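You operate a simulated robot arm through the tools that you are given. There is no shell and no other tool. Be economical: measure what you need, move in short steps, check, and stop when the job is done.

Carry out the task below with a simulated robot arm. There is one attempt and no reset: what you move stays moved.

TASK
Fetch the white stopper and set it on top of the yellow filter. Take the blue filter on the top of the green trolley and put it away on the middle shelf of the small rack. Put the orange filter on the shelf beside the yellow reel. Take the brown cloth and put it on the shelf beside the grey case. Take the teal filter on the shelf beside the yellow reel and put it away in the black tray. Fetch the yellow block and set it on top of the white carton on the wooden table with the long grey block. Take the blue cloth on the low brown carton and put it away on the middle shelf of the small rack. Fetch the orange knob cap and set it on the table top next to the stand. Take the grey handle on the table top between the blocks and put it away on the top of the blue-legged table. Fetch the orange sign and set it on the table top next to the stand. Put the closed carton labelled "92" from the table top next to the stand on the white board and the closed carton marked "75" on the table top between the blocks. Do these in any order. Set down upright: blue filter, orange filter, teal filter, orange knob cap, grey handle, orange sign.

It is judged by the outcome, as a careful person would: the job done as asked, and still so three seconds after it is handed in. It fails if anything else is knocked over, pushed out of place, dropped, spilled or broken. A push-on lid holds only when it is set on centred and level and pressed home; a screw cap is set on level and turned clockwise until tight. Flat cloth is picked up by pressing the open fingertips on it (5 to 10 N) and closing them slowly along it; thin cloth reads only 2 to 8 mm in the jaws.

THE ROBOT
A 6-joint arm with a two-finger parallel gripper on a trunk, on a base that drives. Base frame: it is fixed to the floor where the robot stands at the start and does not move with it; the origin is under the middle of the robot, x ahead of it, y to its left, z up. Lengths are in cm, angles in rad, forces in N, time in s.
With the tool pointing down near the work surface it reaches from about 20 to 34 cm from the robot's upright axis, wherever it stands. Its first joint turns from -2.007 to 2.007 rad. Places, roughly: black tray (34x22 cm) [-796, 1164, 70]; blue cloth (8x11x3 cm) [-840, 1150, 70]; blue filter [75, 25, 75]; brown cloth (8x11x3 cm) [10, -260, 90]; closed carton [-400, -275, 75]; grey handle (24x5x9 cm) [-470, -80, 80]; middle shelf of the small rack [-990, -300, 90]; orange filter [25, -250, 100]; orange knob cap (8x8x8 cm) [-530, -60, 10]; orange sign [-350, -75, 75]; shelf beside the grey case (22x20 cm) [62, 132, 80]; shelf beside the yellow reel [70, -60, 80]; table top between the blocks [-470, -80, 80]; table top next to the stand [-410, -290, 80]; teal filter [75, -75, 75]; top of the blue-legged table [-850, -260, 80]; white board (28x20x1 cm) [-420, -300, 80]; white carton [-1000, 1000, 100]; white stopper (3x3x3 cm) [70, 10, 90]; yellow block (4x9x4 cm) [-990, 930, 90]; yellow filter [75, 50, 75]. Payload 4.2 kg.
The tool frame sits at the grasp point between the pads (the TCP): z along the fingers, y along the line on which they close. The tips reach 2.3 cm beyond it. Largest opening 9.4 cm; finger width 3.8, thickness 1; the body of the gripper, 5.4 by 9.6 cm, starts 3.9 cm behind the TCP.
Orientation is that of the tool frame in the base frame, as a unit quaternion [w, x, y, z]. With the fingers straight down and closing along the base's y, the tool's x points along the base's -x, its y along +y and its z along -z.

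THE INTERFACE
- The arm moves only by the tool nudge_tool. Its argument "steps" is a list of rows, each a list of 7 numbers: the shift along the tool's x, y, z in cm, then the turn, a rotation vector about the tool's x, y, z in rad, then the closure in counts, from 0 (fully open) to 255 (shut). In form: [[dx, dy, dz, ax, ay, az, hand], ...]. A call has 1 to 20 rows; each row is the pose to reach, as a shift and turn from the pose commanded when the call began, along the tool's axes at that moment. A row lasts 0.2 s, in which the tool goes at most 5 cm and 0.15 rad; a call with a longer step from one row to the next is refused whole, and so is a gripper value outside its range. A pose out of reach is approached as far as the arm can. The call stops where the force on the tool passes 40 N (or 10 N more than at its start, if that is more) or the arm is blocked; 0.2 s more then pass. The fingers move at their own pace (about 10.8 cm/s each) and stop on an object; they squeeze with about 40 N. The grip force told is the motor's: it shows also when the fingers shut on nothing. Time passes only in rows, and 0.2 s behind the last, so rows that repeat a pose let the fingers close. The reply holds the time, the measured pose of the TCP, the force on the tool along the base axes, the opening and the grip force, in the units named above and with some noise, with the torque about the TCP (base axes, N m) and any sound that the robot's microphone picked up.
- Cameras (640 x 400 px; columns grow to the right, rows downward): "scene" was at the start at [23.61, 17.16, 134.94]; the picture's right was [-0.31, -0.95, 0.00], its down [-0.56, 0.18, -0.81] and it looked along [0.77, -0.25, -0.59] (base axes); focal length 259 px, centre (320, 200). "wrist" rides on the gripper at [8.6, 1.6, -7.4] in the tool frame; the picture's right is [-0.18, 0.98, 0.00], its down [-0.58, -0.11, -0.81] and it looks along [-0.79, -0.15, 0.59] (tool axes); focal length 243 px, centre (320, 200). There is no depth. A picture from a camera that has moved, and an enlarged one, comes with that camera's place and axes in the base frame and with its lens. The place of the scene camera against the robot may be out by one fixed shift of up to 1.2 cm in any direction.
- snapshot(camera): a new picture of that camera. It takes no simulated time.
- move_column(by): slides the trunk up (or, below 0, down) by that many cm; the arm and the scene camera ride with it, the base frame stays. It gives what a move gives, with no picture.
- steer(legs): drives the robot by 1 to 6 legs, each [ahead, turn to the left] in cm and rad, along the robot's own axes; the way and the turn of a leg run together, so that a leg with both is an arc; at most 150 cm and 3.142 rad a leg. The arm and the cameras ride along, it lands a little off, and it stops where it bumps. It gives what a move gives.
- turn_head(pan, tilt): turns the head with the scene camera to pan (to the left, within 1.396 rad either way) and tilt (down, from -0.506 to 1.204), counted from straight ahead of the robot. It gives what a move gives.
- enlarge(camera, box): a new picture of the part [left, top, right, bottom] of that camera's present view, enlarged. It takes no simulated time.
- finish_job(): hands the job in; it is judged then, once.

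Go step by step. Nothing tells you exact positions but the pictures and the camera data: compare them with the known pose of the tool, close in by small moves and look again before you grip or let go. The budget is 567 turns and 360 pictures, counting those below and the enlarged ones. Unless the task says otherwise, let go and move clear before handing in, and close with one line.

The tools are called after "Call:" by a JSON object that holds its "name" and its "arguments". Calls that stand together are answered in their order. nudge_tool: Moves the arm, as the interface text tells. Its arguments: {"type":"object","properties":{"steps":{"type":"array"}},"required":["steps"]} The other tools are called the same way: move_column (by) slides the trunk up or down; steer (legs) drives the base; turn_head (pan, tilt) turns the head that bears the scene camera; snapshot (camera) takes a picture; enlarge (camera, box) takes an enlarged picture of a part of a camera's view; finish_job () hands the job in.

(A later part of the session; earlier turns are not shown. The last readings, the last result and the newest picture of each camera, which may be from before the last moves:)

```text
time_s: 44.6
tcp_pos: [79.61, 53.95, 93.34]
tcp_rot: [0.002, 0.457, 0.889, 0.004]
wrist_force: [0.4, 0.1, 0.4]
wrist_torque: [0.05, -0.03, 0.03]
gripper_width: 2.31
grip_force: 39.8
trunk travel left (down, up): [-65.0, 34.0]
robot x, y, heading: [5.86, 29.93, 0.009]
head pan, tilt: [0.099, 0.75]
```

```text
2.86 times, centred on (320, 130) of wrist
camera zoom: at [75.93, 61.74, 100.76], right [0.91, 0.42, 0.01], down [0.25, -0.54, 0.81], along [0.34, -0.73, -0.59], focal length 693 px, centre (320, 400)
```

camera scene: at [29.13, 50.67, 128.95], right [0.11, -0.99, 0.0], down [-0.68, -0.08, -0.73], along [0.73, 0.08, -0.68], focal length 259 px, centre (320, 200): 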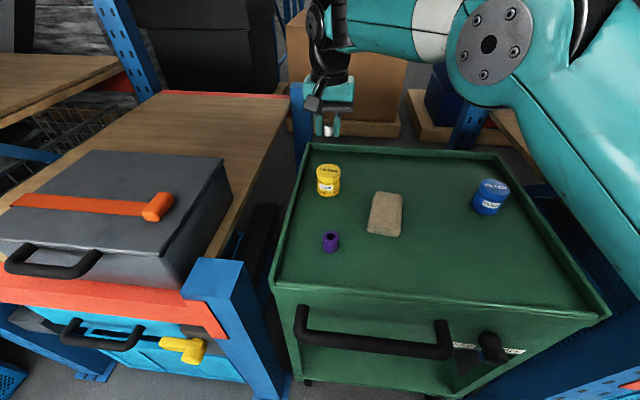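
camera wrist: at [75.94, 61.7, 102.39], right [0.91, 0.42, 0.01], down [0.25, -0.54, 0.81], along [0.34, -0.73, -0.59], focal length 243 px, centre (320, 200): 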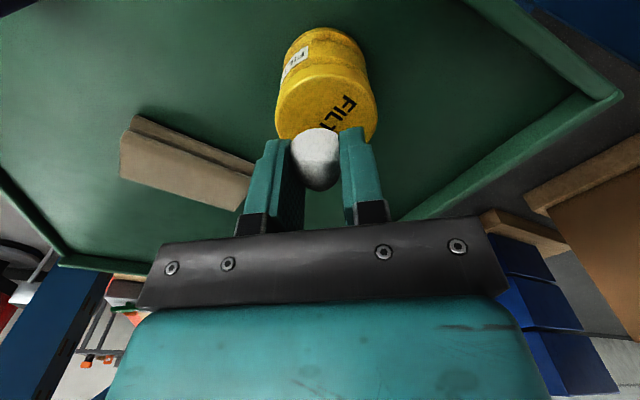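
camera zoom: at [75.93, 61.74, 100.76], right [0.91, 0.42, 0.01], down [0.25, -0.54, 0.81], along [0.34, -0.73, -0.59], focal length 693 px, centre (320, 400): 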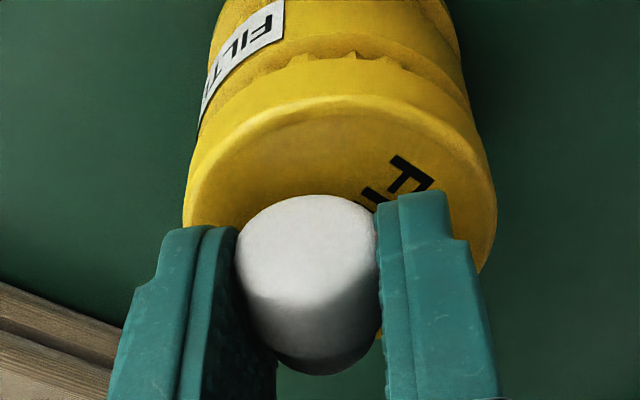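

Call:
{"name": "nudge_tool", "arguments": {"steps": [[0, 0, 0.2, 0, 0, 0, 255], [0, 0, 0.35, 0, 0, 0, 255]]}}

```text
time_s: 45.2
tcp_pos: [79.7, 53.79, 92.94]
tcp_rot: [0.002, 0.457, 0.889, 0.004]
wrist_force: [0.4, -0.2, -0.7]
wrist_torque: [-0.02, 0.01, -0.01]
gripper_width: 2.27
grip_force: 40.1
trunk travel left (down, up): [-65.0, 34.0]
robot x, y, heading: [6.09, 29.82, 0.012]
head pan, tilt: [0.099, 0.75]
```

Call:
{"name": "nudge_tool", "arguments": {"steps": [[0, 0, 0.15, 0, 0, 0, 255], [0, 0, 0.15, 0, 0, 0, 255]]}}

Call:
{"name": "nudge_tool", "arguments": {"steps": [[0, 0, 0.15, 0, 0, 0, 255], [0, 0, 0.15, 0, 0, 0, 255]]}}

Call:
{"name": "enlarge", "arguments": {"camera": "scene", "box": [300, 140, 364, 188]}}

```text
time_s: 45.8
tcp_pos: [79.69, 53.76, 92.81]
tcp_rot: [0.003, 0.456, 0.89, 0.004]
wrist_force: [-1.0, 0.1, 6.1]
wrist_torque: [0.03, 0.01, 0.01]
gripper_width: 2.29
grip_force: 39.7
trunk travel left (down, up): [-65.0, 34.0]
robot x, y, heading: [5.88, 29.81, 0.007]
head pan, tilt: [0.099, 0.75]
```

```text
time_s: 46.4
tcp_pos: [79.58, 53.75, 92.92]
tcp_rot: [0.002, 0.456, 0.89, 0.004]
wrist_force: [0.0, 2.4, 15.2]
wrist_torque: [0.13, 0.08, 0.02]
gripper_width: 2.29
grip_force: 39.8
trunk travel left (down, up): [-65.0, 34.0]
robot x, y, heading: [6.09, 29.82, 0.012]
head pan, tilt: [0.099, 0.75]
```

```text
8.33 times, centred on (332, 164) of scene
camera zoom: at [29.09, 50.67, 128.98], right [0.11, -0.99, 0.0], down [-0.68, -0.08, -0.73], along [0.73, 0.08, -0.68], focal length 2158 px, centre (220, 500)
```

zoom: 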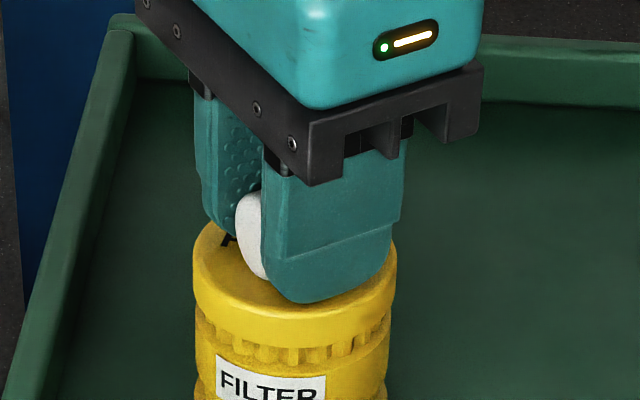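

Call:
{"name": "nudge_tool", "arguments": {"steps": [[0, 0, -0.17, 0, 0, 0, 255], [0, 0, -0.17, 0, 0, 0, 255], [0, 0, -0.17, 0, 0, 0, 185], [0, 0, -0.17, 0, 0, 0, 170], [0, 0, -0.17, 0, 0, 0, 150], [0, 0, -0.17, 0, 0, 0, 130], [0, 0, -0.17, 0, 0, 0, 110], [0, 0, -3, 0, 0, 0, 100], [0, 0, -7, 0, 0, 0, 60], [0, 0, -11, 0, 0, 0, 60]]}}

Call:
{"name": "enlarge", "arguments": {"camera": "scene", "box": [300, 140, 364, 188]}}

```text
time_s: 48.6
tcp_pos: [79.61, 53.77, 103.64]
tcp_rot: [0.002, 0.457, 0.889, 0.003]
wrist_force: [-0.2, -0.2, 0.4]
wrist_torque: [-0.04, 0.01, -0.01]
gripper_width: 7.19
grip_force: 0.1
trunk travel left (down, up): [-65.0, 34.0]
robot x, y, heading: [5.81, 29.71, 0.012]
head pan, tilt: [0.099, 0.75]
```

```text
8.33 times, centred on (332, 164) of scene
camera zoom: at [29.16, 50.68, 128.94], right [0.11, -0.99, 0.0], down [-0.68, -0.08, -0.73], along [0.73, 0.08, -0.68], focal length 2158 px, centre (220, 500)
```

zoom: 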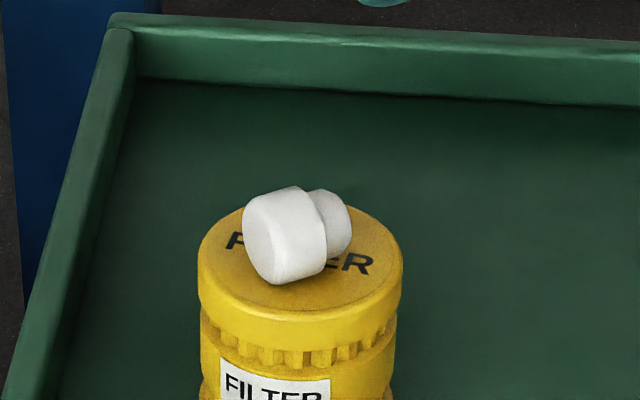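

The stopper now lies steady in the middle of the yellow filter. Next the orange filter and brown cloth to the right; I bring the arm to its compact travel pose first.

Call:
{"name": "nudge_tool", "arguments": {"steps": [[0.2, -4, -1, 0, 0, -0.14, 40], [0.4, -8, -2, 0, 0, -0.28, 0], [0.6, -12.4, -2.5, 0, 0, -0.42, 0], [0.8, -16.6, -2.5, 0, 0, -0.56, 0], [1.0, -20.6, -2.5, 0, 0, -0.7, 0], [1.2, -24.6, -2.5, 0, 0, -0.84, 0], [1.5, -28.7, -2.5, 0, 0, -0.96, 0], [1.5, -28.7, -2.5, 0, 0, -0.96, 0]]}}

Call:
{"name": "move_column", "arguments": {"by": 5}}

Call:
{"name": "steer", "arguments": {"legs": [[-30, 0], [0, -1.2]]}}

Call:
{"name": "turn_head", "arguments": {"pan": -0.3, "tilt": 0.4}}

Call:
{"name": "snapshot", "arguments": {"camera": "scene"}}

```text
time_s: 50.4
tcp_pos: [55.09, 38.18, 105.66]
tcp_rot: [0.002, -0.005, 1.0, 0.003]
wrist_force: [-0.4, 0.2, -0.2]
wrist_torque: [0.01, -0.01, 0.0]
gripper_width: 9.4
grip_force: 0.1
trunk travel left (down, up): [-65.0, 34.0]
robot x, y, heading: [5.42, 29.6, 0.013]
head pan, tilt: [0.099, 0.75]
```

```text
time_s: 51.3
tcp_pos: [55.17, 38.31, 110.78]
tcp_rot: [0.002, -0.005, 1.0, 0.001]
wrist_force: [0.0, -0.4, 0.5]
wrist_torque: [0.0, 0.0, 0.0]
gripper_width: 9.43
grip_force: 0.1
trunk travel left (down, up): [-70.0, 29.0]
robot x, y, heading: [5.57, 29.47, 0.014]
head pan, tilt: [0.099, 0.75]
```

```text
time_s: 56.4
tcp_pos: [2.4, -13.07, 110.74]
tcp_rot: [0.002, 0.552, 0.834, 0.0]
wrist_force: [-1.1, 0.7, 0.0]
wrist_torque: [-0.01, 0.0, 0.03]
gripper_width: 9.37
grip_force: 0.1
trunk travel left (down, up): [-70.0, 29.0]
robot x, y, heading: [-24.33, 29.27, -1.169]
head pan, tilt: [0.099, 0.75]
```

```text
time_s: 57.2
tcp_pos: [2.32, -13.13, 110.74]
tcp_rot: [0.003, 0.552, 0.834, 0.0]
wrist_force: [0.5, -0.1, 0.5]
wrist_torque: [-0.01, 0.02, -0.01]
gripper_width: 9.42
grip_force: 0.0
trunk travel left (down, up): [-70.0, 29.0]
robot x, y, heading: [-24.16, 29.37, -1.167]
head pan, tilt: [-0.3, 0.4]
```

```text
319 pictures are left
camera scene: at [0.67, 14.06, 137.06], right [-0.99, -0.1, 0.0], down [-0.04, 0.39, -0.92], along [0.09, -0.92, -0.39], focal length 259 px, centre (320, 200)
```

scene: 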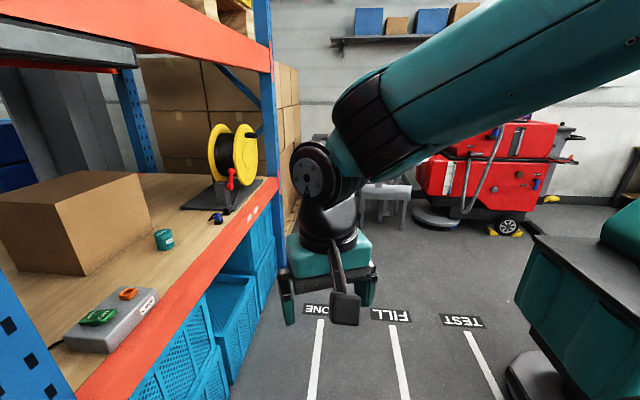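

The floor ahead is clear. I drive towards the grey table at about (20, -250), stopping short to look.

Call:
{"name": "steer", "arguments": {"legs": [[0, -0.22], [140, 0]]}}

Call:
{"name": "turn_head", "arguments": {"pan": 0.0, "tilt": 0.5}}

Call:
{"name": "snapshot", "arguments": {"camera": "scene"}}

Call:
{"name": "snapshot", "arguments": {"camera": "wrist"}}

```text
time_s: 64.9
tcp_pos: [16.26, -154.31, 110.77]
tcp_rot: [0.004, 0.645, 0.764, 0.0]
wrist_force: [-0.2, -0.6, -0.6]
wrist_torque: [0.0, 0.0, -0.02]
gripper_width: 9.41
grip_force: 0.0
trunk travel left (down, up): [-70.0, 29.0]
robot x, y, heading: [-0.1, -107.07, -1.392]
head pan, tilt: [-0.3, 0.4]
```

```text
time_s: 65.7
tcp_pos: [16.34, -154.22, 110.65]
tcp_rot: [0.002, 0.645, 0.764, -0.001]
wrist_force: [-1.3, 0.1, 0.2]
wrist_torque: [-0.01, 0.03, -0.03]
gripper_width: 9.42
grip_force: 0.0
trunk travel left (down, up): [-70.0, 29.0]
robot x, y, heading: [0.5, -107.06, -1.399]
head pan, tilt: [0.0, 0.499]
```

```text
318 pictures are left
camera scene: at [23.51, -127.24, 136.15], right [-0.99, -0.17, 0.0], down [-0.08, 0.47, -0.88], along [0.15, -0.87, -0.48], focal length 259 px, centre (320, 200)
```

scene: 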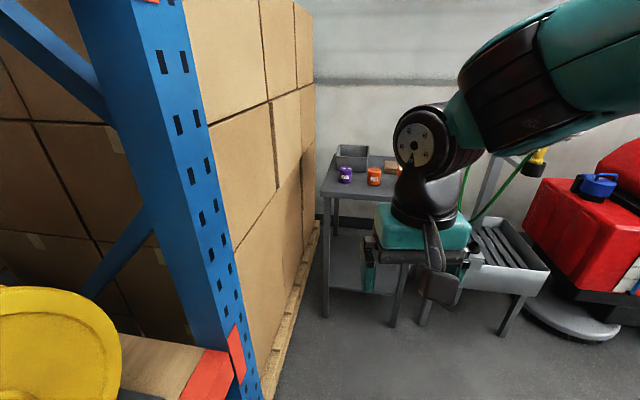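

```text
317 pictures are left
camera wrist: at [16.43, -145.52, 118.17], right [1.0, -0.02, 0.01], down [-0.01, -0.59, 0.81], along [-0.01, -0.81, -0.59], focal length 243 px, centre (320, 200)
```

wrist: 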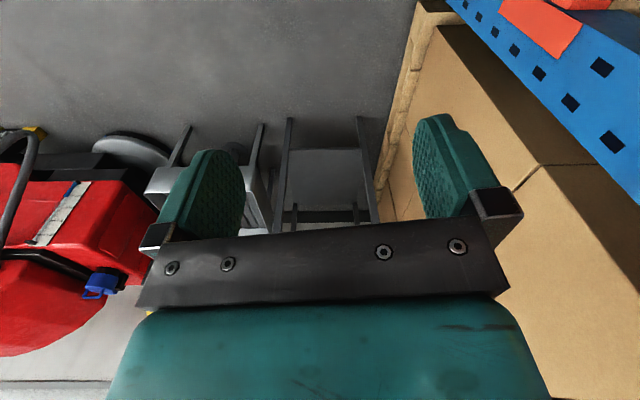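

The small grey table spans x -2..38 with front edge y≈-231; the orange filter stands near (18,-243). I drive closer.

Call:
{"name": "steer", "arguments": {"legs": [[0, 0.073], [70, 0], [0, -0.25]]}}

Call:
{"name": "turn_head", "arguments": {"pan": 0.0, "tilt": 0.8}}

Call:
{"name": "snapshot", "arguments": {"camera": "scene"}}

Call:
{"name": "snapshot", "arguments": {"camera": "wrist"}}

```text
time_s: 70.8
tcp_pos: [24.62, -223.43, 110.74]
tcp_rot: [0.003, 0.71, 0.704, -0.001]
wrist_force: [-0.1, 0.2, 0.5]
wrist_torque: [-0.03, -0.01, 0.01]
gripper_width: 9.43
grip_force: 0.2
trunk travel left (down, up): [-70.0, 29.0]
robot x, y, heading: [16.99, -174.24, -1.572]
head pan, tilt: [0.0, 0.499]
```

```text
time_s: 71.7
tcp_pos: [24.61, -223.57, 110.74]
tcp_rot: [0.004, 0.71, 0.704, 0.0]
wrist_force: [0.4, -0.8, -1.3]
wrist_torque: [-0.02, 0.0, 0.03]
gripper_width: 9.4
grip_force: 0.1
trunk travel left (down, up): [-70.0, 29.0]
robot x, y, heading: [16.64, -174.08, -1.577]
head pan, tilt: [0.0, 0.799]
```

```text
316 pictures are left
camera scene: at [36.34, -197.04, 133.56], right [-1.0, 0.01, 0.0], down [0.01, 0.72, -0.7], along [0.0, -0.7, -0.72], focal length 259 px, centre (320, 200)
```

scene: 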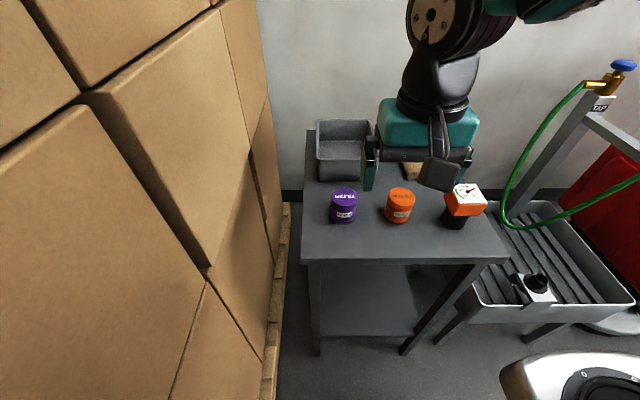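

```text
315 pictures are left
camera wrist: at [26.27, -214.82, 118.17], right [0.98, -0.19, 0.01], down [-0.12, -0.58, 0.81], along [-0.15, -0.79, -0.59], focal length 243 px, centre (320, 200)
```

wrist: 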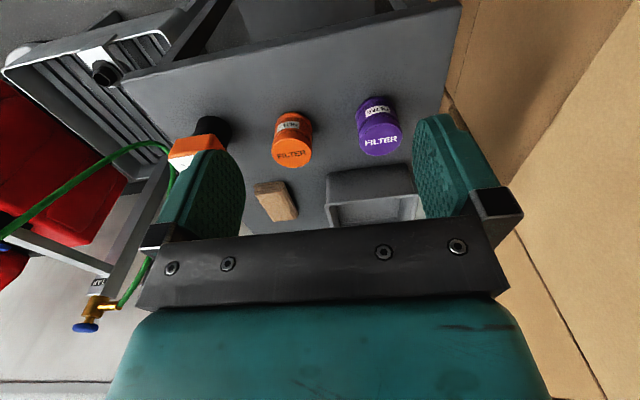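

Call:
{"name": "nudge_tool", "arguments": {"steps": [[-4, -2, 0, 0, 0, 0, 0], [-8, -4, 0, 0, 0, 0, 0], [-12, -6, 0, 0, 0, 0, 0], [-15, -8, 0, 0, 0, 0, 0], [-17.5, -8, 0, 0, 0, 0, 0], [-17.5, -8, 0, 0, 0, 0, 0]]}}

Call:
{"name": "snapshot", "arguments": {"camera": "wrist"}}

```text
time_s: 73.0
tcp_pos: [16.4, -241.02, 110.7]
tcp_rot: [0.004, 0.709, 0.705, 0.0]
wrist_force: [0.0, 0.1, 0.2]
wrist_torque: [-0.01, 0.02, 0.02]
gripper_width: 9.4
grip_force: 0.1
trunk travel left (down, up): [-70.0, 29.0]
robot x, y, heading: [16.91, -174.04, -1.583]
head pan, tilt: [0.0, 0.799]
```

```text
314 pictures are left
camera wrist: at [18.11, -232.33, 118.23], right [0.98, -0.19, 0.01], down [-0.12, -0.58, 0.81], along [-0.15, -0.79, -0.59], focal length 243 px, centre (320, 200)
```

wrist: 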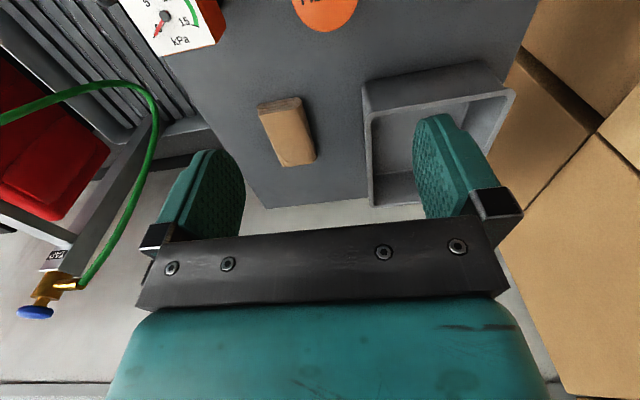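

Orange filter top centre at about (17.2, -239.6, 89.7). I centre over it and descend to just above.

Call:
{"name": "nudge_tool", "arguments": {"steps": [[1.3, 0.8, 4, 0, 0, 0, 0], [1.3, 0.8, 8, 0, 0, 0, 0], [1.3, 0.8, 12, 0, 0, 0, 0], [1.3, 0.8, 15, 0, 0, 0, 0], [1.3, 0.8, 16.5, 0, 0, 0, 0], [1.3, 0.8, 16.5, 0, 0, 0, 0]]}}

Call:
{"name": "snapshot", "arguments": {"camera": "wrist"}}

Call:
{"name": "snapshot", "arguments": {"camera": "scene"}}

```text
time_s: 74.5
tcp_pos: [17.39, -239.68, 94.24]
tcp_rot: [0.003, 0.709, 0.705, -0.001]
wrist_force: [0.0, 0.7, 0.5]
wrist_torque: [-0.02, -0.03, 0.04]
gripper_width: 9.4
grip_force: 0.1
trunk travel left (down, up): [-70.0, 29.0]
robot x, y, heading: [16.86, -174.16, -1.575]
head pan, tilt: [0.0, 0.799]
```

```text
313 pictures are left
camera wrist: at [19.03, -231.04, 101.62], right [0.98, -0.19, 0.01], down [-0.12, -0.58, 0.81], along [-0.15, -0.79, -0.59], focal length 243 px, centre (320, 200)
```

wrist: 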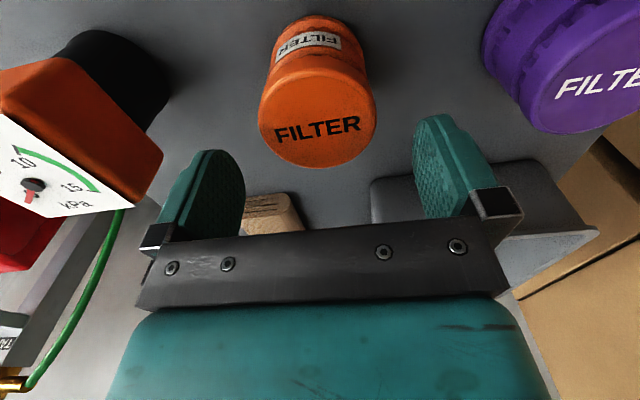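

```text
312 pictures are left
camera scene: at [36.34, -197.03, 133.55], right [-1.0, 0.01, 0.0], down [0.01, 0.72, -0.7], along [0.0, -0.7, -0.72], focal length 259 px, centre (320, 200)
```

scene: 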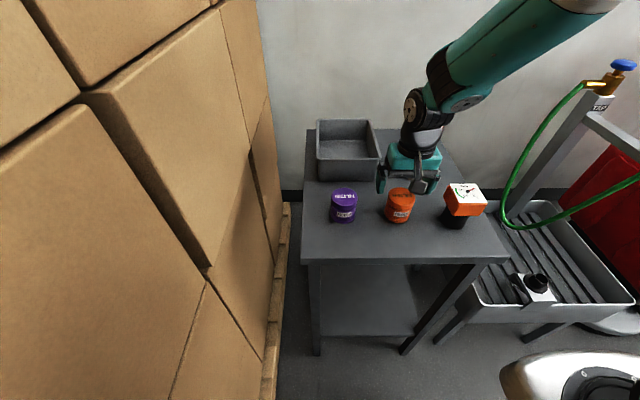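

Call:
{"name": "nudge_tool", "arguments": {"steps": [[0.1, 0, 3, 0, 0, 0, 0], [0.1, 0, 6, 0, 0, 0, 0], [0.1, 0, 7.2, 0, 0, 0, 0], [0.1, 0, 7.2, 0, 0, 0, 80], [0.1, 0, 7.2, 0, 0, 0, 160], [0.1, 0, 7.2, 0, 0, 0, 255], [0.1, 0, 7.2, 0, 0, 0, 255]]}}

Call:
{"name": "snapshot", "arguments": {"camera": "wrist"}}

```text
time_s: 75.7
tcp_pos: [17.4, -239.82, 87.62]
tcp_rot: [0.007, 0.709, 0.706, -0.002]
wrist_force: [-0.1, 6.7, 24.0]
wrist_torque: [0.38, 0.25, -0.03]
gripper_width: 5.88
grip_force: 39.7
trunk travel left (down, up): [-70.0, 29.0]
robot x, y, heading: [16.85, -174.37, -1.578]
head pan, tilt: [0.0, 0.799]
stopped in row 6: the force on the tool passed its limit at 41 N (the readings are from after the stop); the commanded pose is now the measured one
```

```text
311 pictures are left
camera wrist: at [19.07, -231.04, 94.85], right [0.98, -0.19, 0.01], down [-0.12, -0.57, 0.81], along [-0.15, -0.8, -0.58], focal length 243 px, centre (320, 200)
```

wrist: 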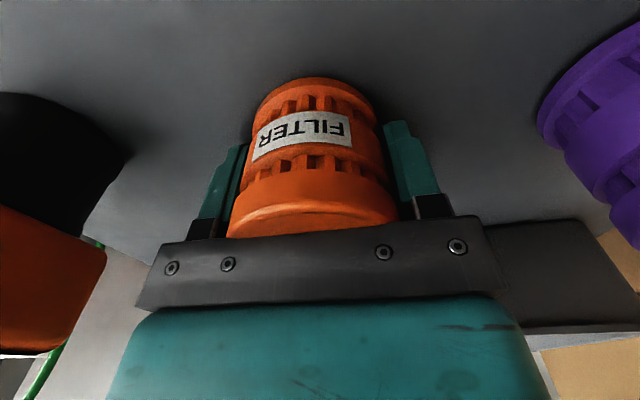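

Gripped (5.9 cm). I lift it clear.

Call:
{"name": "nudge_tool", "arguments": {"steps": [[0, 0, -2, 0, 0, 0, 255], [0, 0, -6, 0, 0, 0, 255], [0, 0, -10, 0, 0, 0, 255], [0, 0, -14, 0, 0, 0, 255], [4, 1, -18, 0, 0, 0, 255], [8, 3, -20, 0, 0, 0, 255], [12, 5, -22, 0, 0, 0, 255], [16, 7, -22, 0, 0, 0, 255], [16, 7, -22, 0, 0, 0, 255]]}}

Call:
{"name": "snapshot", "arguments": {"camera": "wrist"}}

Call:
{"name": "snapshot", "arguments": {"camera": "scene"}}

```text
refused: row 5 steps farther than a row can; nothing moved
```

```text
310 pictures are left
camera wrist: at [19.07, -231.04, 94.85], right [0.98, -0.19, 0.01], down [-0.12, -0.57, 0.81], along [-0.15, -0.8, -0.58], focal length 243 px, centre (320, 200)
```

wrist: 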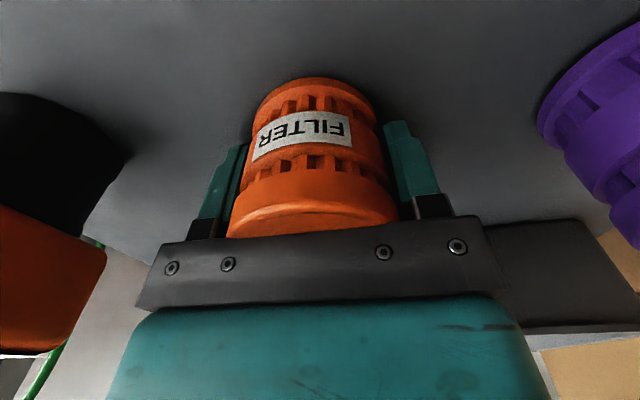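

```text
309 pictures are left
camera scene: at [36.35, -196.92, 133.57], right [-1.0, 0.01, 0.0], down [0.01, 0.72, -0.7], along [0.0, -0.7, -0.72], focal length 259 px, centre (320, 200)
```

scene: 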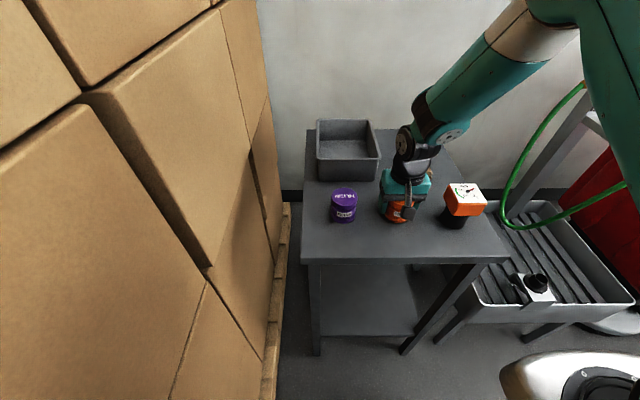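

Call:
{"name": "nudge_tool", "arguments": {"steps": [[0, 0, -2, 0, 0, 0, 255], [0, 0, -6, 0, 0, 0, 255], [0, 0, -10, 0, 0, 0, 255], [0, 0, -14, 0, 0, 0, 255], [3, 1, -17, 0, 0, 0, 255], [7, 2, -19, 0, 0, 0, 255], [11, 4, -20.5, 0, 0, 0, 255], [15, 6, -20.5, 0, 0, 0, 255], [16, 7, -20.5, 0, 0, 0, 255]]}}

```text
time_s: 77.7
tcp_pos: [24.29, -223.47, 107.65]
tcp_rot: [0.007, 0.71, 0.704, -0.001]
wrist_force: [-0.3, -1.2, -0.2]
wrist_torque: [0.01, -0.03, 0.0]
gripper_width: 5.86
grip_force: 40.0
trunk travel left (down, up): [-70.0, 29.0]
robot x, y, heading: [17.38, -174.22, -1.579]
head pan, tilt: [0.0, 0.799]
```

Now carry it to the shelf by the yellow reel: back away to about (-14,-63) and turn to face the shelf.

Call:
{"name": "steer", "arguments": {"legs": [[0, 0.28], [-115, 0], [0, 1.3]]}}

Call:
{"name": "turn_head", "arguments": {"pan": -0.2, "tilt": 0.6}}

Call:
{"name": "snapshot", "arguments": {"camera": "scene"}}

Call:
{"name": "snapshot", "arguments": {"camera": "wrist"}}

```text
time_s: 87.8
tcp_pos: [33.29, -52.68, 107.54]
tcp_rot: [0.005, -0.022, 1.0, 0.003]
wrist_force: [-0.4, 0.1, -0.5]
wrist_torque: [0.01, -0.03, -0.01]
gripper_width: 5.88
grip_force: 40.0
trunk travel left (down, up): [-70.0, 29.0]
robot x, y, heading: [-15.78, -62.78, 0.039]
head pan, tilt: [0.0, 0.799]
```

```text
time_s: 88.5
tcp_pos: [33.34, -52.63, 107.59]
tcp_rot: [0.005, -0.023, 1.0, 0.004]
wrist_force: [0.0, 0.0, -0.4]
wrist_torque: [0.0, -0.01, 0.03]
gripper_width: 5.89
grip_force: 39.7
trunk travel left (down, up): [-70.0, 29.0]
robot x, y, heading: [-16.02, -62.42, 0.037]
head pan, tilt: [-0.201, 0.6]
```

```text
308 pictures are left
camera scene: at [7.44, -43.5, 135.24], right [-0.16, -0.99, 0.0], down [-0.56, 0.09, -0.82], along [0.81, -0.13, -0.57], focal length 259 px, centre (320, 200)
```

scene: 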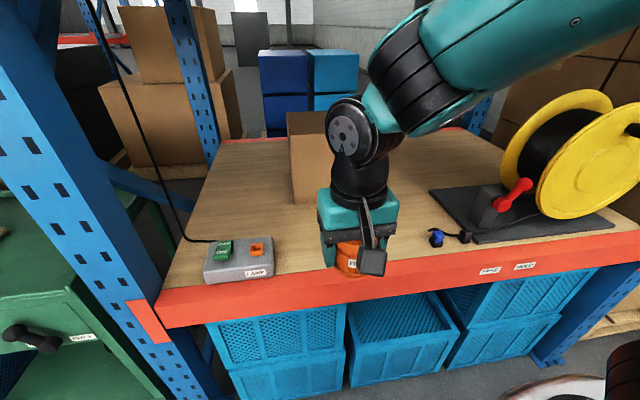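

```text
307 pictures are left
camera wrist: at [24.59, -51.52, 114.96], right [0.14, 0.99, 0.01], down [0.58, -0.09, 0.81], along [0.8, -0.11, -0.58], focal length 243 px, centre (320, 200)
```

wrist: 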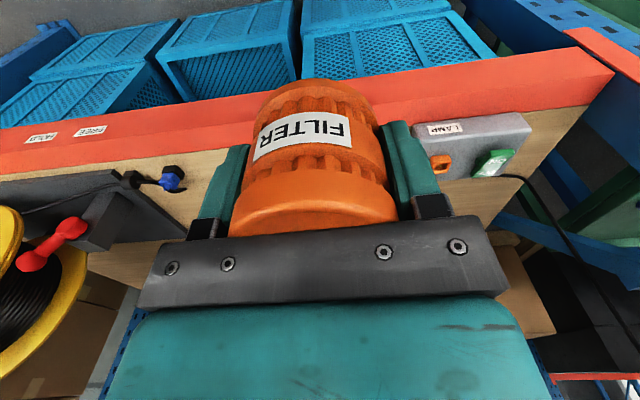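

The shelf is ahead; free space lies between the lamp box (y≈-33) and the blue clip (y≈-86). I drive up 13 cm, then look at the shelf with the arm shifted.

Call:
{"name": "steer", "arguments": {"legs": [[13, -0.037]]}}

Call:
{"name": "nudge_tool", "arguments": {"steps": [[0, 3, 0, 0, 0, 0, 255], [-3, 5, 0, 0, 0, 0, 255], [-6, 5, 0, 0, 0, 0, 255], [-9, 5, 0, 0, 0, 0, 255], [-9, 5, 0, 0, 0, 0, 255]]}}

Call:
{"name": "snapshot", "arguments": {"camera": "scene"}}

Call:
{"name": "snapshot", "arguments": {"camera": "wrist"}}

```text
time_s: 89.8
tcp_pos: [46.89, -54.0, 107.51]
tcp_rot: [0.006, -0.005, 1.0, 0.004]
wrist_force: [1.6, 0.4, -0.4]
wrist_torque: [-0.06, 0.0, 0.02]
gripper_width: 5.86
grip_force: 40.8
trunk travel left (down, up): [-70.0, 29.0]
robot x, y, heading: [-2.89, -62.08, 0.01]
head pan, tilt: [-0.201, 0.6]
```

```text
time_s: 91.0
tcp_pos: [55.79, -48.89, 107.53]
tcp_rot: [0.005, -0.006, 1.0, 0.004]
wrist_force: [0.4, 0.4, 0.2]
wrist_torque: [-0.01, 0.01, 0.0]
gripper_width: 5.87
grip_force: 39.9
trunk travel left (down, up): [-70.0, 29.0]
robot x, y, heading: [-2.44, -62.14, 0.011]
head pan, tilt: [-0.201, 0.6]
```

```text
306 pictures are left
camera scene: at [21.23, -43.98, 135.24], right [-0.19, -0.98, 0.0], down [-0.55, 0.11, -0.83], along [0.81, -0.16, -0.56], focal length 259 px, centre (320, 200)
```

scene: 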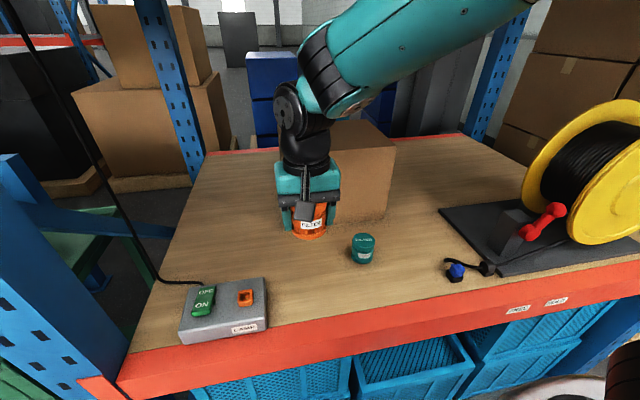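

```text
305 pictures are left
camera wrist: at [47.09, -47.52, 114.97], right [0.17, 0.98, 0.01], down [0.57, -0.11, 0.81], along [0.8, -0.14, -0.58], focal length 243 px, centre (320, 200)
```

wrist: 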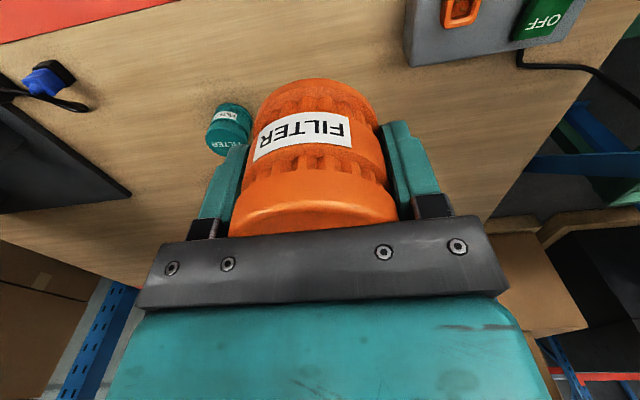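

Teal filter is at about (66,-63.4), shelf top near z 84. I'll set the orange filter at (60,-49.5), lowering with the trunk first.

Call:
{"name": "move_column", "arguments": {"by": -13}}

Call:
{"name": "nudge_tool", "arguments": {"steps": [[-4.2, -0.6, 0, 0, 0, 0, 255], [-4.2, -0.6, 3, 0, 0, 0, 255], [-4.2, -0.6, 5.5, 0, 0, 0, 255], [-4.2, -0.6, 6, 0, 0, 0, 255]]}}

Call:
{"name": "snapshot", "arguments": {"camera": "wrist"}}

Call:
{"name": "snapshot", "arguments": {"camera": "scene"}}

```text
time_s: 92.6
tcp_pos: [55.89, -48.94, 94.67]
tcp_rot: [0.005, -0.005, 1.0, 0.004]
wrist_force: [-0.6, 0.0, 0.8]
wrist_torque: [0.02, 0.04, -0.05]
gripper_width: 5.89
grip_force: 40.0
trunk travel left (down, up): [-57.0, 42.0]
robot x, y, heading: [-2.39, -62.32, 0.01]
head pan, tilt: [-0.201, 0.6]
```

```text
time_s: 93.6
tcp_pos: [60.16, -49.52, 88.68]
tcp_rot: [0.004, -0.004, 1.0, 0.004]
wrist_force: [0.0, -0.6, -0.6]
wrist_torque: [0.03, -0.01, 0.03]
gripper_width: 5.89
grip_force: 40.7
trunk travel left (down, up): [-57.0, 42.0]
robot x, y, heading: [-2.43, -62.34, 0.009]
head pan, tilt: [-0.201, 0.6]
```

```text
304 pictures are left
camera wrist: at [51.38, -47.98, 96.05], right [0.17, 0.98, 0.01], down [0.57, -0.11, 0.81], along [0.8, -0.14, -0.58], focal length 243 px, centre (320, 200)
```

wrist: 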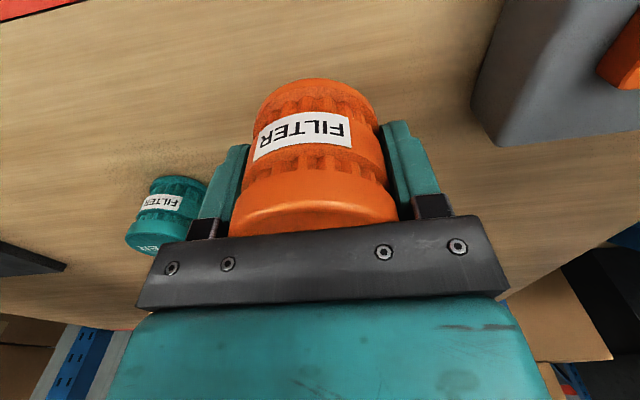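

```text
303 pictures are left
camera scene: at [21.24, -43.98, 122.24], right [-0.19, -0.98, 0.0], down [-0.55, 0.11, -0.83], along [0.81, -0.16, -0.56], focal length 259 px, centre (320, 200)
```

scene: 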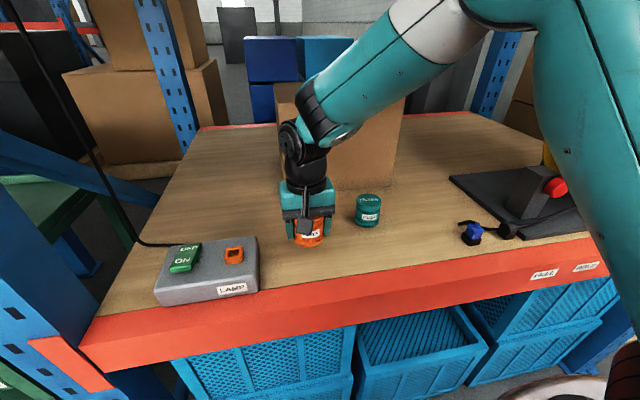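

Call:
{"name": "nudge_tool", "arguments": {"steps": [[0, 0, 0.6, 0, 0, 0, 255], [0, 0, 1.2, 0, 0, 0, 255], [0, 0, 1.2, 0, 0, 0, 255]]}}

Call:
{"name": "nudge_tool", "arguments": {"steps": [[0, 0, 0.3, 0, 0, 0, 255], [0, 0, 0.3, 0, 0, 0, 255]]}}

Call:
{"name": "nudge_tool", "arguments": {"steps": [[0, 0, 0.3, 0, 0, 0, 255], [0, 0, 0.3, 0, 0, 0, 255]]}}

Call:
{"name": "enlarge", "arguments": {"camera": "scene", "box": [250, 150, 410, 270]}}

```text
time_s: 94.4
tcp_pos: [59.98, -49.45, 87.63]
tcp_rot: [0.005, -0.005, 1.0, 0.004]
wrist_force: [-0.2, 0.5, -0.6]
wrist_torque: [0.01, -0.02, -0.01]
gripper_width: 5.85
grip_force: 40.0
trunk travel left (down, up): [-57.0, 42.0]
robot x, y, heading: [-2.62, -62.28, 0.009]
head pan, tilt: [-0.201, 0.6]
```

```text
time_s: 95.0
tcp_pos: [60.14, -49.61, 87.21]
tcp_rot: [0.005, -0.005, 1.0, 0.004]
wrist_force: [0.0, 0.2, 0.1]
wrist_torque: [-0.02, -0.01, -0.01]
gripper_width: 5.88
grip_force: 39.6
trunk travel left (down, up): [-57.0, 42.0]
robot x, y, heading: [-2.91, -62.4, 0.009]
head pan, tilt: [-0.201, 0.6]
```

```text
time_s: 95.6
tcp_pos: [60.1, -49.54, 86.97]
tcp_rot: [0.005, -0.005, 1.0, 0.003]
wrist_force: [-0.8, 0.7, 0.2]
wrist_torque: [0.03, 0.01, 0.01]
gripper_width: 5.87
grip_force: 40.1
trunk travel left (down, up): [-57.0, 42.0]
robot x, y, heading: [-2.51, -62.43, 0.012]
head pan, tilt: [-0.201, 0.6]
```

```text
3.33 times, centred on (330, 210) of scene
camera zoom: at [21.24, -43.98, 122.24], right [-0.19, -0.98, 0.0], down [-0.55, 0.11, -0.83], along [0.81, -0.16, -0.56], focal length 863 px, centre (287, 167)
```

zoom: 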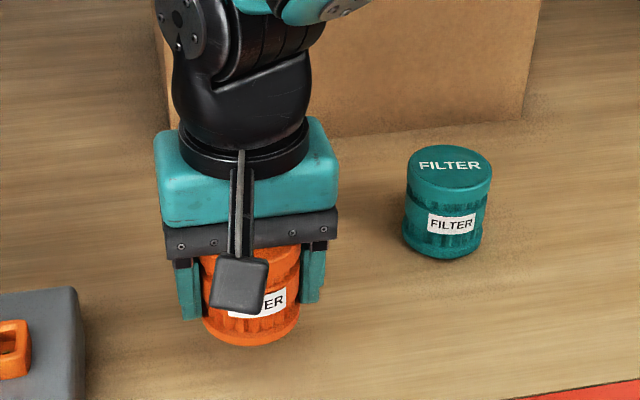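

Call:
{"name": "nudge_tool", "arguments": {"steps": [[0, 0, 0.3, 0, 0, 0, 255], [0, 0, 0.3, 0, 0, 0, 255]]}}

Call:
{"name": "nudge_tool", "arguments": {"steps": [[0, 0, 0.3, 0, 0, 0, 255], [0, 0, 0.3, 0, 0, 0, 255]]}}

```text
time_s: 96.2
tcp_pos: [60.01, -49.54, 86.57]
tcp_rot: [0.005, -0.004, 1.0, 0.004]
wrist_force: [0.5, 0.3, -0.4]
wrist_torque: [0.0, -0.03, 0.02]
gripper_width: 5.85
grip_force: 40.0
trunk travel left (down, up): [-57.0, 42.0]
robot x, y, heading: [-2.63, -62.39, 0.005]
head pan, tilt: [-0.201, 0.6]
```

```text
time_s: 96.8
tcp_pos: [60.17, -49.55, 86.33]
tcp_rot: [0.005, -0.004, 1.0, 0.004]
wrist_force: [0.0, 0.4, -0.3]
wrist_torque: [0.03, -0.03, 0.0]
gripper_width: 5.87
grip_force: 40.6
trunk travel left (down, up): [-57.0, 42.0]
robot x, y, heading: [-2.72, -62.11, 0.011]
head pan, tilt: [-0.201, 0.6]
```

Call:
{"name": "nudge_tool", "arguments": {"steps": [[0, 0, 0.3, 0, 0, 0, 255], [0, 0, 0.3, 0, 0, 0, 255]]}}

Call:
{"name": "nudge_tool", "arguments": {"steps": [[0, 0, 0.3, 0, 0, 0, 255], [0, 0, 0.3, 0, 0, 0, 255]]}}

Call:
{"name": "nudge_tool", "arguments": {"steps": [[0, 0, 0.25, 0, 0, 0, 255], [0, 0, 0.25, 0, 0, 0, 255]]}}

```text
time_s: 97.4
tcp_pos: [60.15, -49.48, 86.07]
tcp_rot: [0.006, -0.006, 1.0, 0.003]
wrist_force: [0.7, 0.6, -0.1]
wrist_torque: [-0.01, -0.01, 0.02]
gripper_width: 5.88
grip_force: 39.8
trunk travel left (down, up): [-57.0, 42.0]
robot x, y, heading: [-2.32, -62.04, 0.009]
head pan, tilt: [-0.201, 0.6]
```

```text
time_s: 98.0
tcp_pos: [60.13, -49.5, 85.51]
tcp_rot: [0.006, -0.005, 1.0, 0.004]
wrist_force: [0.1, 0.1, 0.0]
wrist_torque: [-0.02, 0.02, 0.02]
gripper_width: 5.84
grip_force: 39.6
trunk travel left (down, up): [-57.0, 42.0]
robot x, y, heading: [-2.99, -62.38, 0.015]
head pan, tilt: [-0.201, 0.6]
```

```text
time_s: 98.6
tcp_pos: [60.27, -49.44, 85.51]
tcp_rot: [0.005, -0.005, 1.0, 0.003]
wrist_force: [0.5, 0.4, -1.1]
wrist_torque: [-0.01, -0.01, 0.0]
gripper_width: 5.88
grip_force: 40.0
trunk travel left (down, up): [-57.0, 42.0]
robot x, y, heading: [-2.38, -62.31, 0.01]
head pan, tilt: [-0.201, 0.6]
```

Call:
{"name": "enlarge", "arguments": {"camera": "scene", "box": [250, 150, 410, 270]}}

Call:
{"name": "nudge_tool", "arguments": {"steps": [[0, 0, 0.4, 0, 0, 0, 255], [0, 0, 0.4, 0, 0, 0, 255]]}}

Call:
{"name": "nudge_tool", "arguments": {"steps": [[0, 0, 0.4, 0, 0, 0, 255], [0, 0, 0.4, 0, 0, 0, 255]]}}

```text
3.33 times, centred on (330, 210) of scene
camera zoom: at [21.24, -43.98, 122.24], right [-0.19, -0.98, 0.0], down [-0.55, 0.11, -0.83], along [0.81, -0.16, -0.56], focal length 863 px, centre (287, 167)
```

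zoom: 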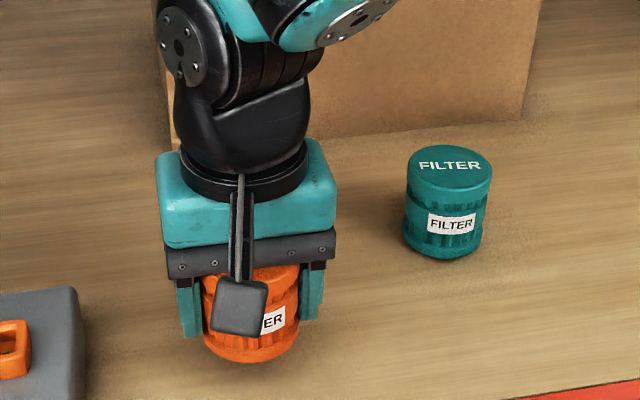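

```text
time_s: 99.2
tcp_pos: [60.04, -49.54, 84.96]
tcp_rot: [0.005, -0.005, 1.0, 0.004]
wrist_force: [0.1, 0.5, 0.0]
wrist_torque: [0.0, -0.04, 0.0]
gripper_width: 5.86
grip_force: 40.4
trunk travel left (down, up): [-57.0, 42.0]
robot x, y, heading: [-2.66, -62.51, 0.01]
head pan, tilt: [-0.201, 0.6]
```

```text
time_s: 99.8
tcp_pos: [60.2, -49.44, 84.61]
tcp_rot: [0.005, -0.005, 1.0, 0.004]
wrist_force: [-1.5, 0.5, -0.2]
wrist_torque: [0.03, 0.01, -0.05]
gripper_width: 5.83
grip_force: 39.9
trunk travel left (down, up): [-57.0, 42.0]
robot x, y, heading: [-2.32, -62.32, 0.007]
head pan, tilt: [-0.201, 0.6]
```

Call:
{"name": "nudge_tool", "arguments": {"steps": [[0, 0, 0.4, 0, 0, 0, 255], [0, 0, 0.4, 0, 0, 0, 255]]}}

Call:
{"name": "nudge_tool", "arguments": {"steps": [[0, 0, 0.4, 0, 0, 0, 255], [0, 0, 0.4, 0, 0, 0, 255]]}}

Call:
{"name": "nudge_tool", "arguments": {"steps": [[0, 0, 0.4, 0, 0, 0, 255], [0, 0, 0.4, 0, 0, 0, 255]]}}

Call:
{"name": "enlarge", "arguments": {"camera": "scene", "box": [250, 150, 410, 270]}}

```text
time_s: 100.4
tcp_pos: [60.14, -49.5, 84.15]
tcp_rot: [0.005, -0.005, 1.0, 0.002]
wrist_force: [0.3, 0.4, -1.4]
wrist_torque: [0.04, 0.05, 0.02]
gripper_width: 5.87
grip_force: 39.9
trunk travel left (down, up): [-57.0, 42.0]
robot x, y, heading: [-2.45, -62.32, 0.007]
head pan, tilt: [-0.201, 0.6]
```

```text
time_s: 101.0
tcp_pos: [60.05, -49.47, 83.7]
tcp_rot: [0.006, -0.005, 1.0, 0.003]
wrist_force: [-0.1, -0.1, -0.6]
wrist_torque: [-0.01, 0.03, -0.01]
gripper_width: 5.87
grip_force: 40.1
trunk travel left (down, up): [-57.0, 42.0]
robot x, y, heading: [-2.47, -62.51, 0.009]
head pan, tilt: [-0.201, 0.6]
```

```text
time_s: 101.6
tcp_pos: [60.09, -49.53, 83.29]
tcp_rot: [0.006, -0.005, 1.0, 0.004]
wrist_force: [-0.4, 0.0, -0.8]
wrist_torque: [0.01, 0.01, -0.01]
gripper_width: 5.89
grip_force: 39.7
trunk travel left (down, up): [-57.0, 42.0]
robot x, y, heading: [-2.49, -62.26, 0.01]
head pan, tilt: [-0.201, 0.6]
```

```text
3.33 times, centred on (330, 210) of scene
camera zoom: at [21.24, -43.98, 122.24], right [-0.19, -0.98, 0.0], down [-0.55, 0.11, -0.83], along [0.81, -0.16, -0.56], focal length 863 px, centre (287, 167)
```

zoom: 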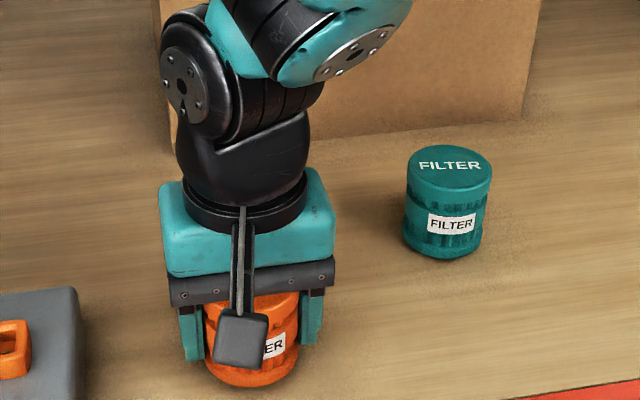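

Call:
{"name": "nudge_tool", "arguments": {"steps": [[0, 0, 0.3, 0, 0, 0, 255], [0, 0, 0.3, 0, 0, 0, 255]]}}

Call:
{"name": "nudge_tool", "arguments": {"steps": [[0, 0, 0.3, 0, 0, 0, 255], [0, 0, 0.3, 0, 0, 0, 255]]}}

Call:
{"name": "nudge_tool", "arguments": {"steps": [[0, 0, 0.3, 0, 0, 0, 255], [0, 0, 0.3, 0, 0, 0, 255]]}}

```text
time_s: 102.2
tcp_pos: [60.14, -49.48, 83.16]
tcp_rot: [0.006, -0.006, 1.0, 0.003]
wrist_force: [-0.7, 0.6, -0.9]
wrist_torque: [0.0, 0.04, -0.01]
gripper_width: 5.85
grip_force: 40.1
trunk travel left (down, up): [-57.0, 42.0]
robot x, y, heading: [-2.69, -62.3, 0.009]
head pan, tilt: [-0.201, 0.6]
```

```text
time_s: 102.8
tcp_pos: [60.22, -49.39, 82.77]
tcp_rot: [0.005, -0.006, 1.0, 0.003]
wrist_force: [-0.4, -0.8, -0.7]
wrist_torque: [-0.03, 0.0, -0.01]
gripper_width: 5.85
grip_force: 39.9
trunk travel left (down, up): [-57.0, 42.0]
robot x, y, heading: [-2.79, -62.2, 0.009]
head pan, tilt: [-0.201, 0.6]
```

```text
time_s: 103.4
tcp_pos: [60.07, -49.51, 82.51]
tcp_rot: [0.006, -0.004, 1.0, 0.004]
wrist_force: [-0.3, -1.8, 11.6]
wrist_torque: [-0.28, 0.1, 0.03]
gripper_width: 5.89
grip_force: 39.3
trunk travel left (down, up): [-57.0, 42.0]
robot x, y, heading: [-2.2, -62.35, 0.01]
head pan, tilt: [-0.201, 0.6]
```

Contact at shelf height about 80. I release and rise.

Call:
{"name": "nudge_tool", "arguments": {"steps": [[0, 0, -0.15, 0, 0, 0, 255], [0, 0, -0.15, 0, 0, 0, 90], [0, 0, -0.15, 0, 0, 0, 60], [0, 0, -0.15, 0, 0, 0, 20], [0, 0, -0.15, 0, 0, 0, 0], [0, 0, -4, 0, 0, 0, 0], [0, 0, -8, 0, 0, 0, 0], [0, 0, -12, 0, 0, 0, 0], [0, 0, -16, 0, 0, 0, 0]]}}

Call:
{"name": "snapshot", "arguments": {"camera": "scene"}}

```text
time_s: 105.4
tcp_pos: [60.0, -49.32, 98.54]
tcp_rot: [0.005, -0.004, 1.0, 0.003]
wrist_force: [0.8, 0.3, 0.0]
wrist_torque: [0.03, -0.01, -0.01]
gripper_width: 9.4
grip_force: 0.1
trunk travel left (down, up): [-57.0, 42.0]
robot x, y, heading: [-2.61, -62.23, 0.004]
head pan, tilt: [-0.201, 0.6]
```

```text
299 pictures are left
camera scene: at [21.26, -43.97, 122.23], right [-0.19, -0.98, 0.0], down [-0.55, 0.11, -0.82], along [0.81, -0.16, -0.57], focal length 259 px, centre (320, 200)
```

scene: 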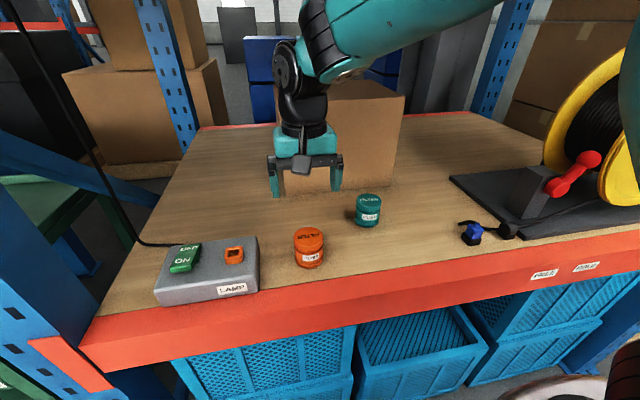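

The orange filter stands upright on the shelf. Now back to the grey table for the brown cloth.

Call:
{"name": "nudge_tool", "arguments": {"steps": [[3, -1, -2, 0, 0, 0, 0], [6, -2, -4, 0, 0, 0, 0], [9, -3, -4, 0, 0, 0, 0], [12.5, -4, -4, 0, 0, 0, 0], [12.5, -4, -4, 0, 0, 0, 0]]}}

Call:
{"name": "move_column", "arguments": {"by": 13}}

Call:
{"name": "steer", "arguments": {"legs": [[-13, 0.03], [0, -1.33], [113, 0], [0, -0.28]]}}

Call:
{"name": "turn_head", "arguments": {"pan": -0.1, "tilt": 0.8}}

Call:
{"name": "snapshot", "arguments": {"camera": "scene"}}

Call:
{"name": "snapshot", "arguments": {"camera": "wrist"}}

```text
time_s: 106.6
tcp_pos: [47.4, -53.62, 102.14]
tcp_rot: [0.004, -0.004, 1.0, 0.004]
wrist_force: [0.3, 0.4, -0.3]
wrist_torque: [-0.02, -0.02, -0.01]
gripper_width: 9.4
grip_force: 0.1
trunk travel left (down, up): [-57.0, 42.0]
robot x, y, heading: [-2.54, -62.59, 0.004]
head pan, tilt: [-0.201, 0.6]
```

```text
time_s: 108.2
tcp_pos: [47.42, -53.73, 115.2]
tcp_rot: [0.005, -0.006, 1.0, 0.004]
wrist_force: [0.1, 0.1, -0.5]
wrist_torque: [0.03, -0.04, 0.01]
gripper_width: 9.38
grip_force: 0.0
trunk travel left (down, up): [-70.0, 29.0]
robot x, y, heading: [-2.83, -62.19, 0.003]
head pan, tilt: [-0.201, 0.6]
```

```text
time_s: 119.1
tcp_pos: [20.07, -222.32, 115.2]
tcp_rot: [0.006, 0.715, 0.699, -0.001]
wrist_force: [-0.9, -0.3, 0.5]
wrist_torque: [0.04, 0.0, -0.02]
gripper_width: 9.38
grip_force: 0.0
trunk travel left (down, up): [-70.0, 29.0]
robot x, y, heading: [13.1, -171.67, -1.597]
head pan, tilt: [-0.201, 0.6]
```

```text
time_s: 119.8
tcp_pos: [20.09, -222.29, 115.18]
tcp_rot: [0.006, 0.715, 0.699, -0.002]
wrist_force: [0.4, 0.0, 0.0]
wrist_torque: [-0.04, 0.02, 0.0]
gripper_width: 9.41
grip_force: 0.0
trunk travel left (down, up): [-70.0, 29.0]
robot x, y, heading: [12.74, -171.78, -1.597]
head pan, tilt: [-0.099, 0.799]
```

```text
298 pictures are left
camera scene: at [31.26, -195.4, 133.56], right [-0.99, 0.12, 0.0], down [0.09, 0.71, -0.7], along [-0.09, -0.69, -0.72], focal length 259 px, centre (320, 200)
```

scene: 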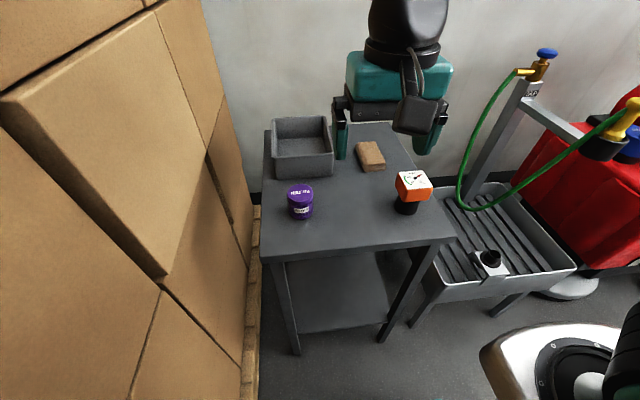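

```text
297 pictures are left
camera wrist: at [21.92, -213.63, 122.54], right [0.98, -0.21, 0.01], down [-0.13, -0.57, 0.81], along [-0.16, -0.8, -0.58], focal length 243 px, centre (320, 200)
```

wrist: 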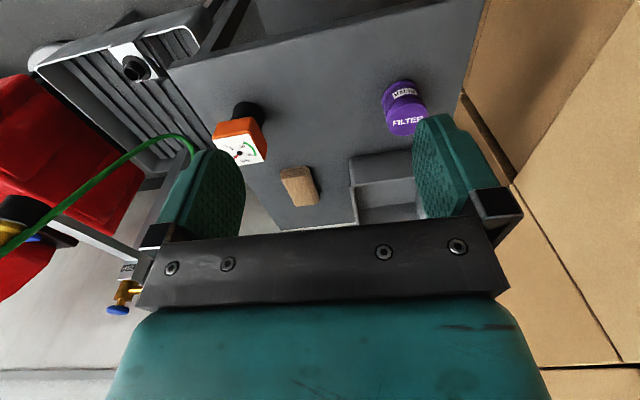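

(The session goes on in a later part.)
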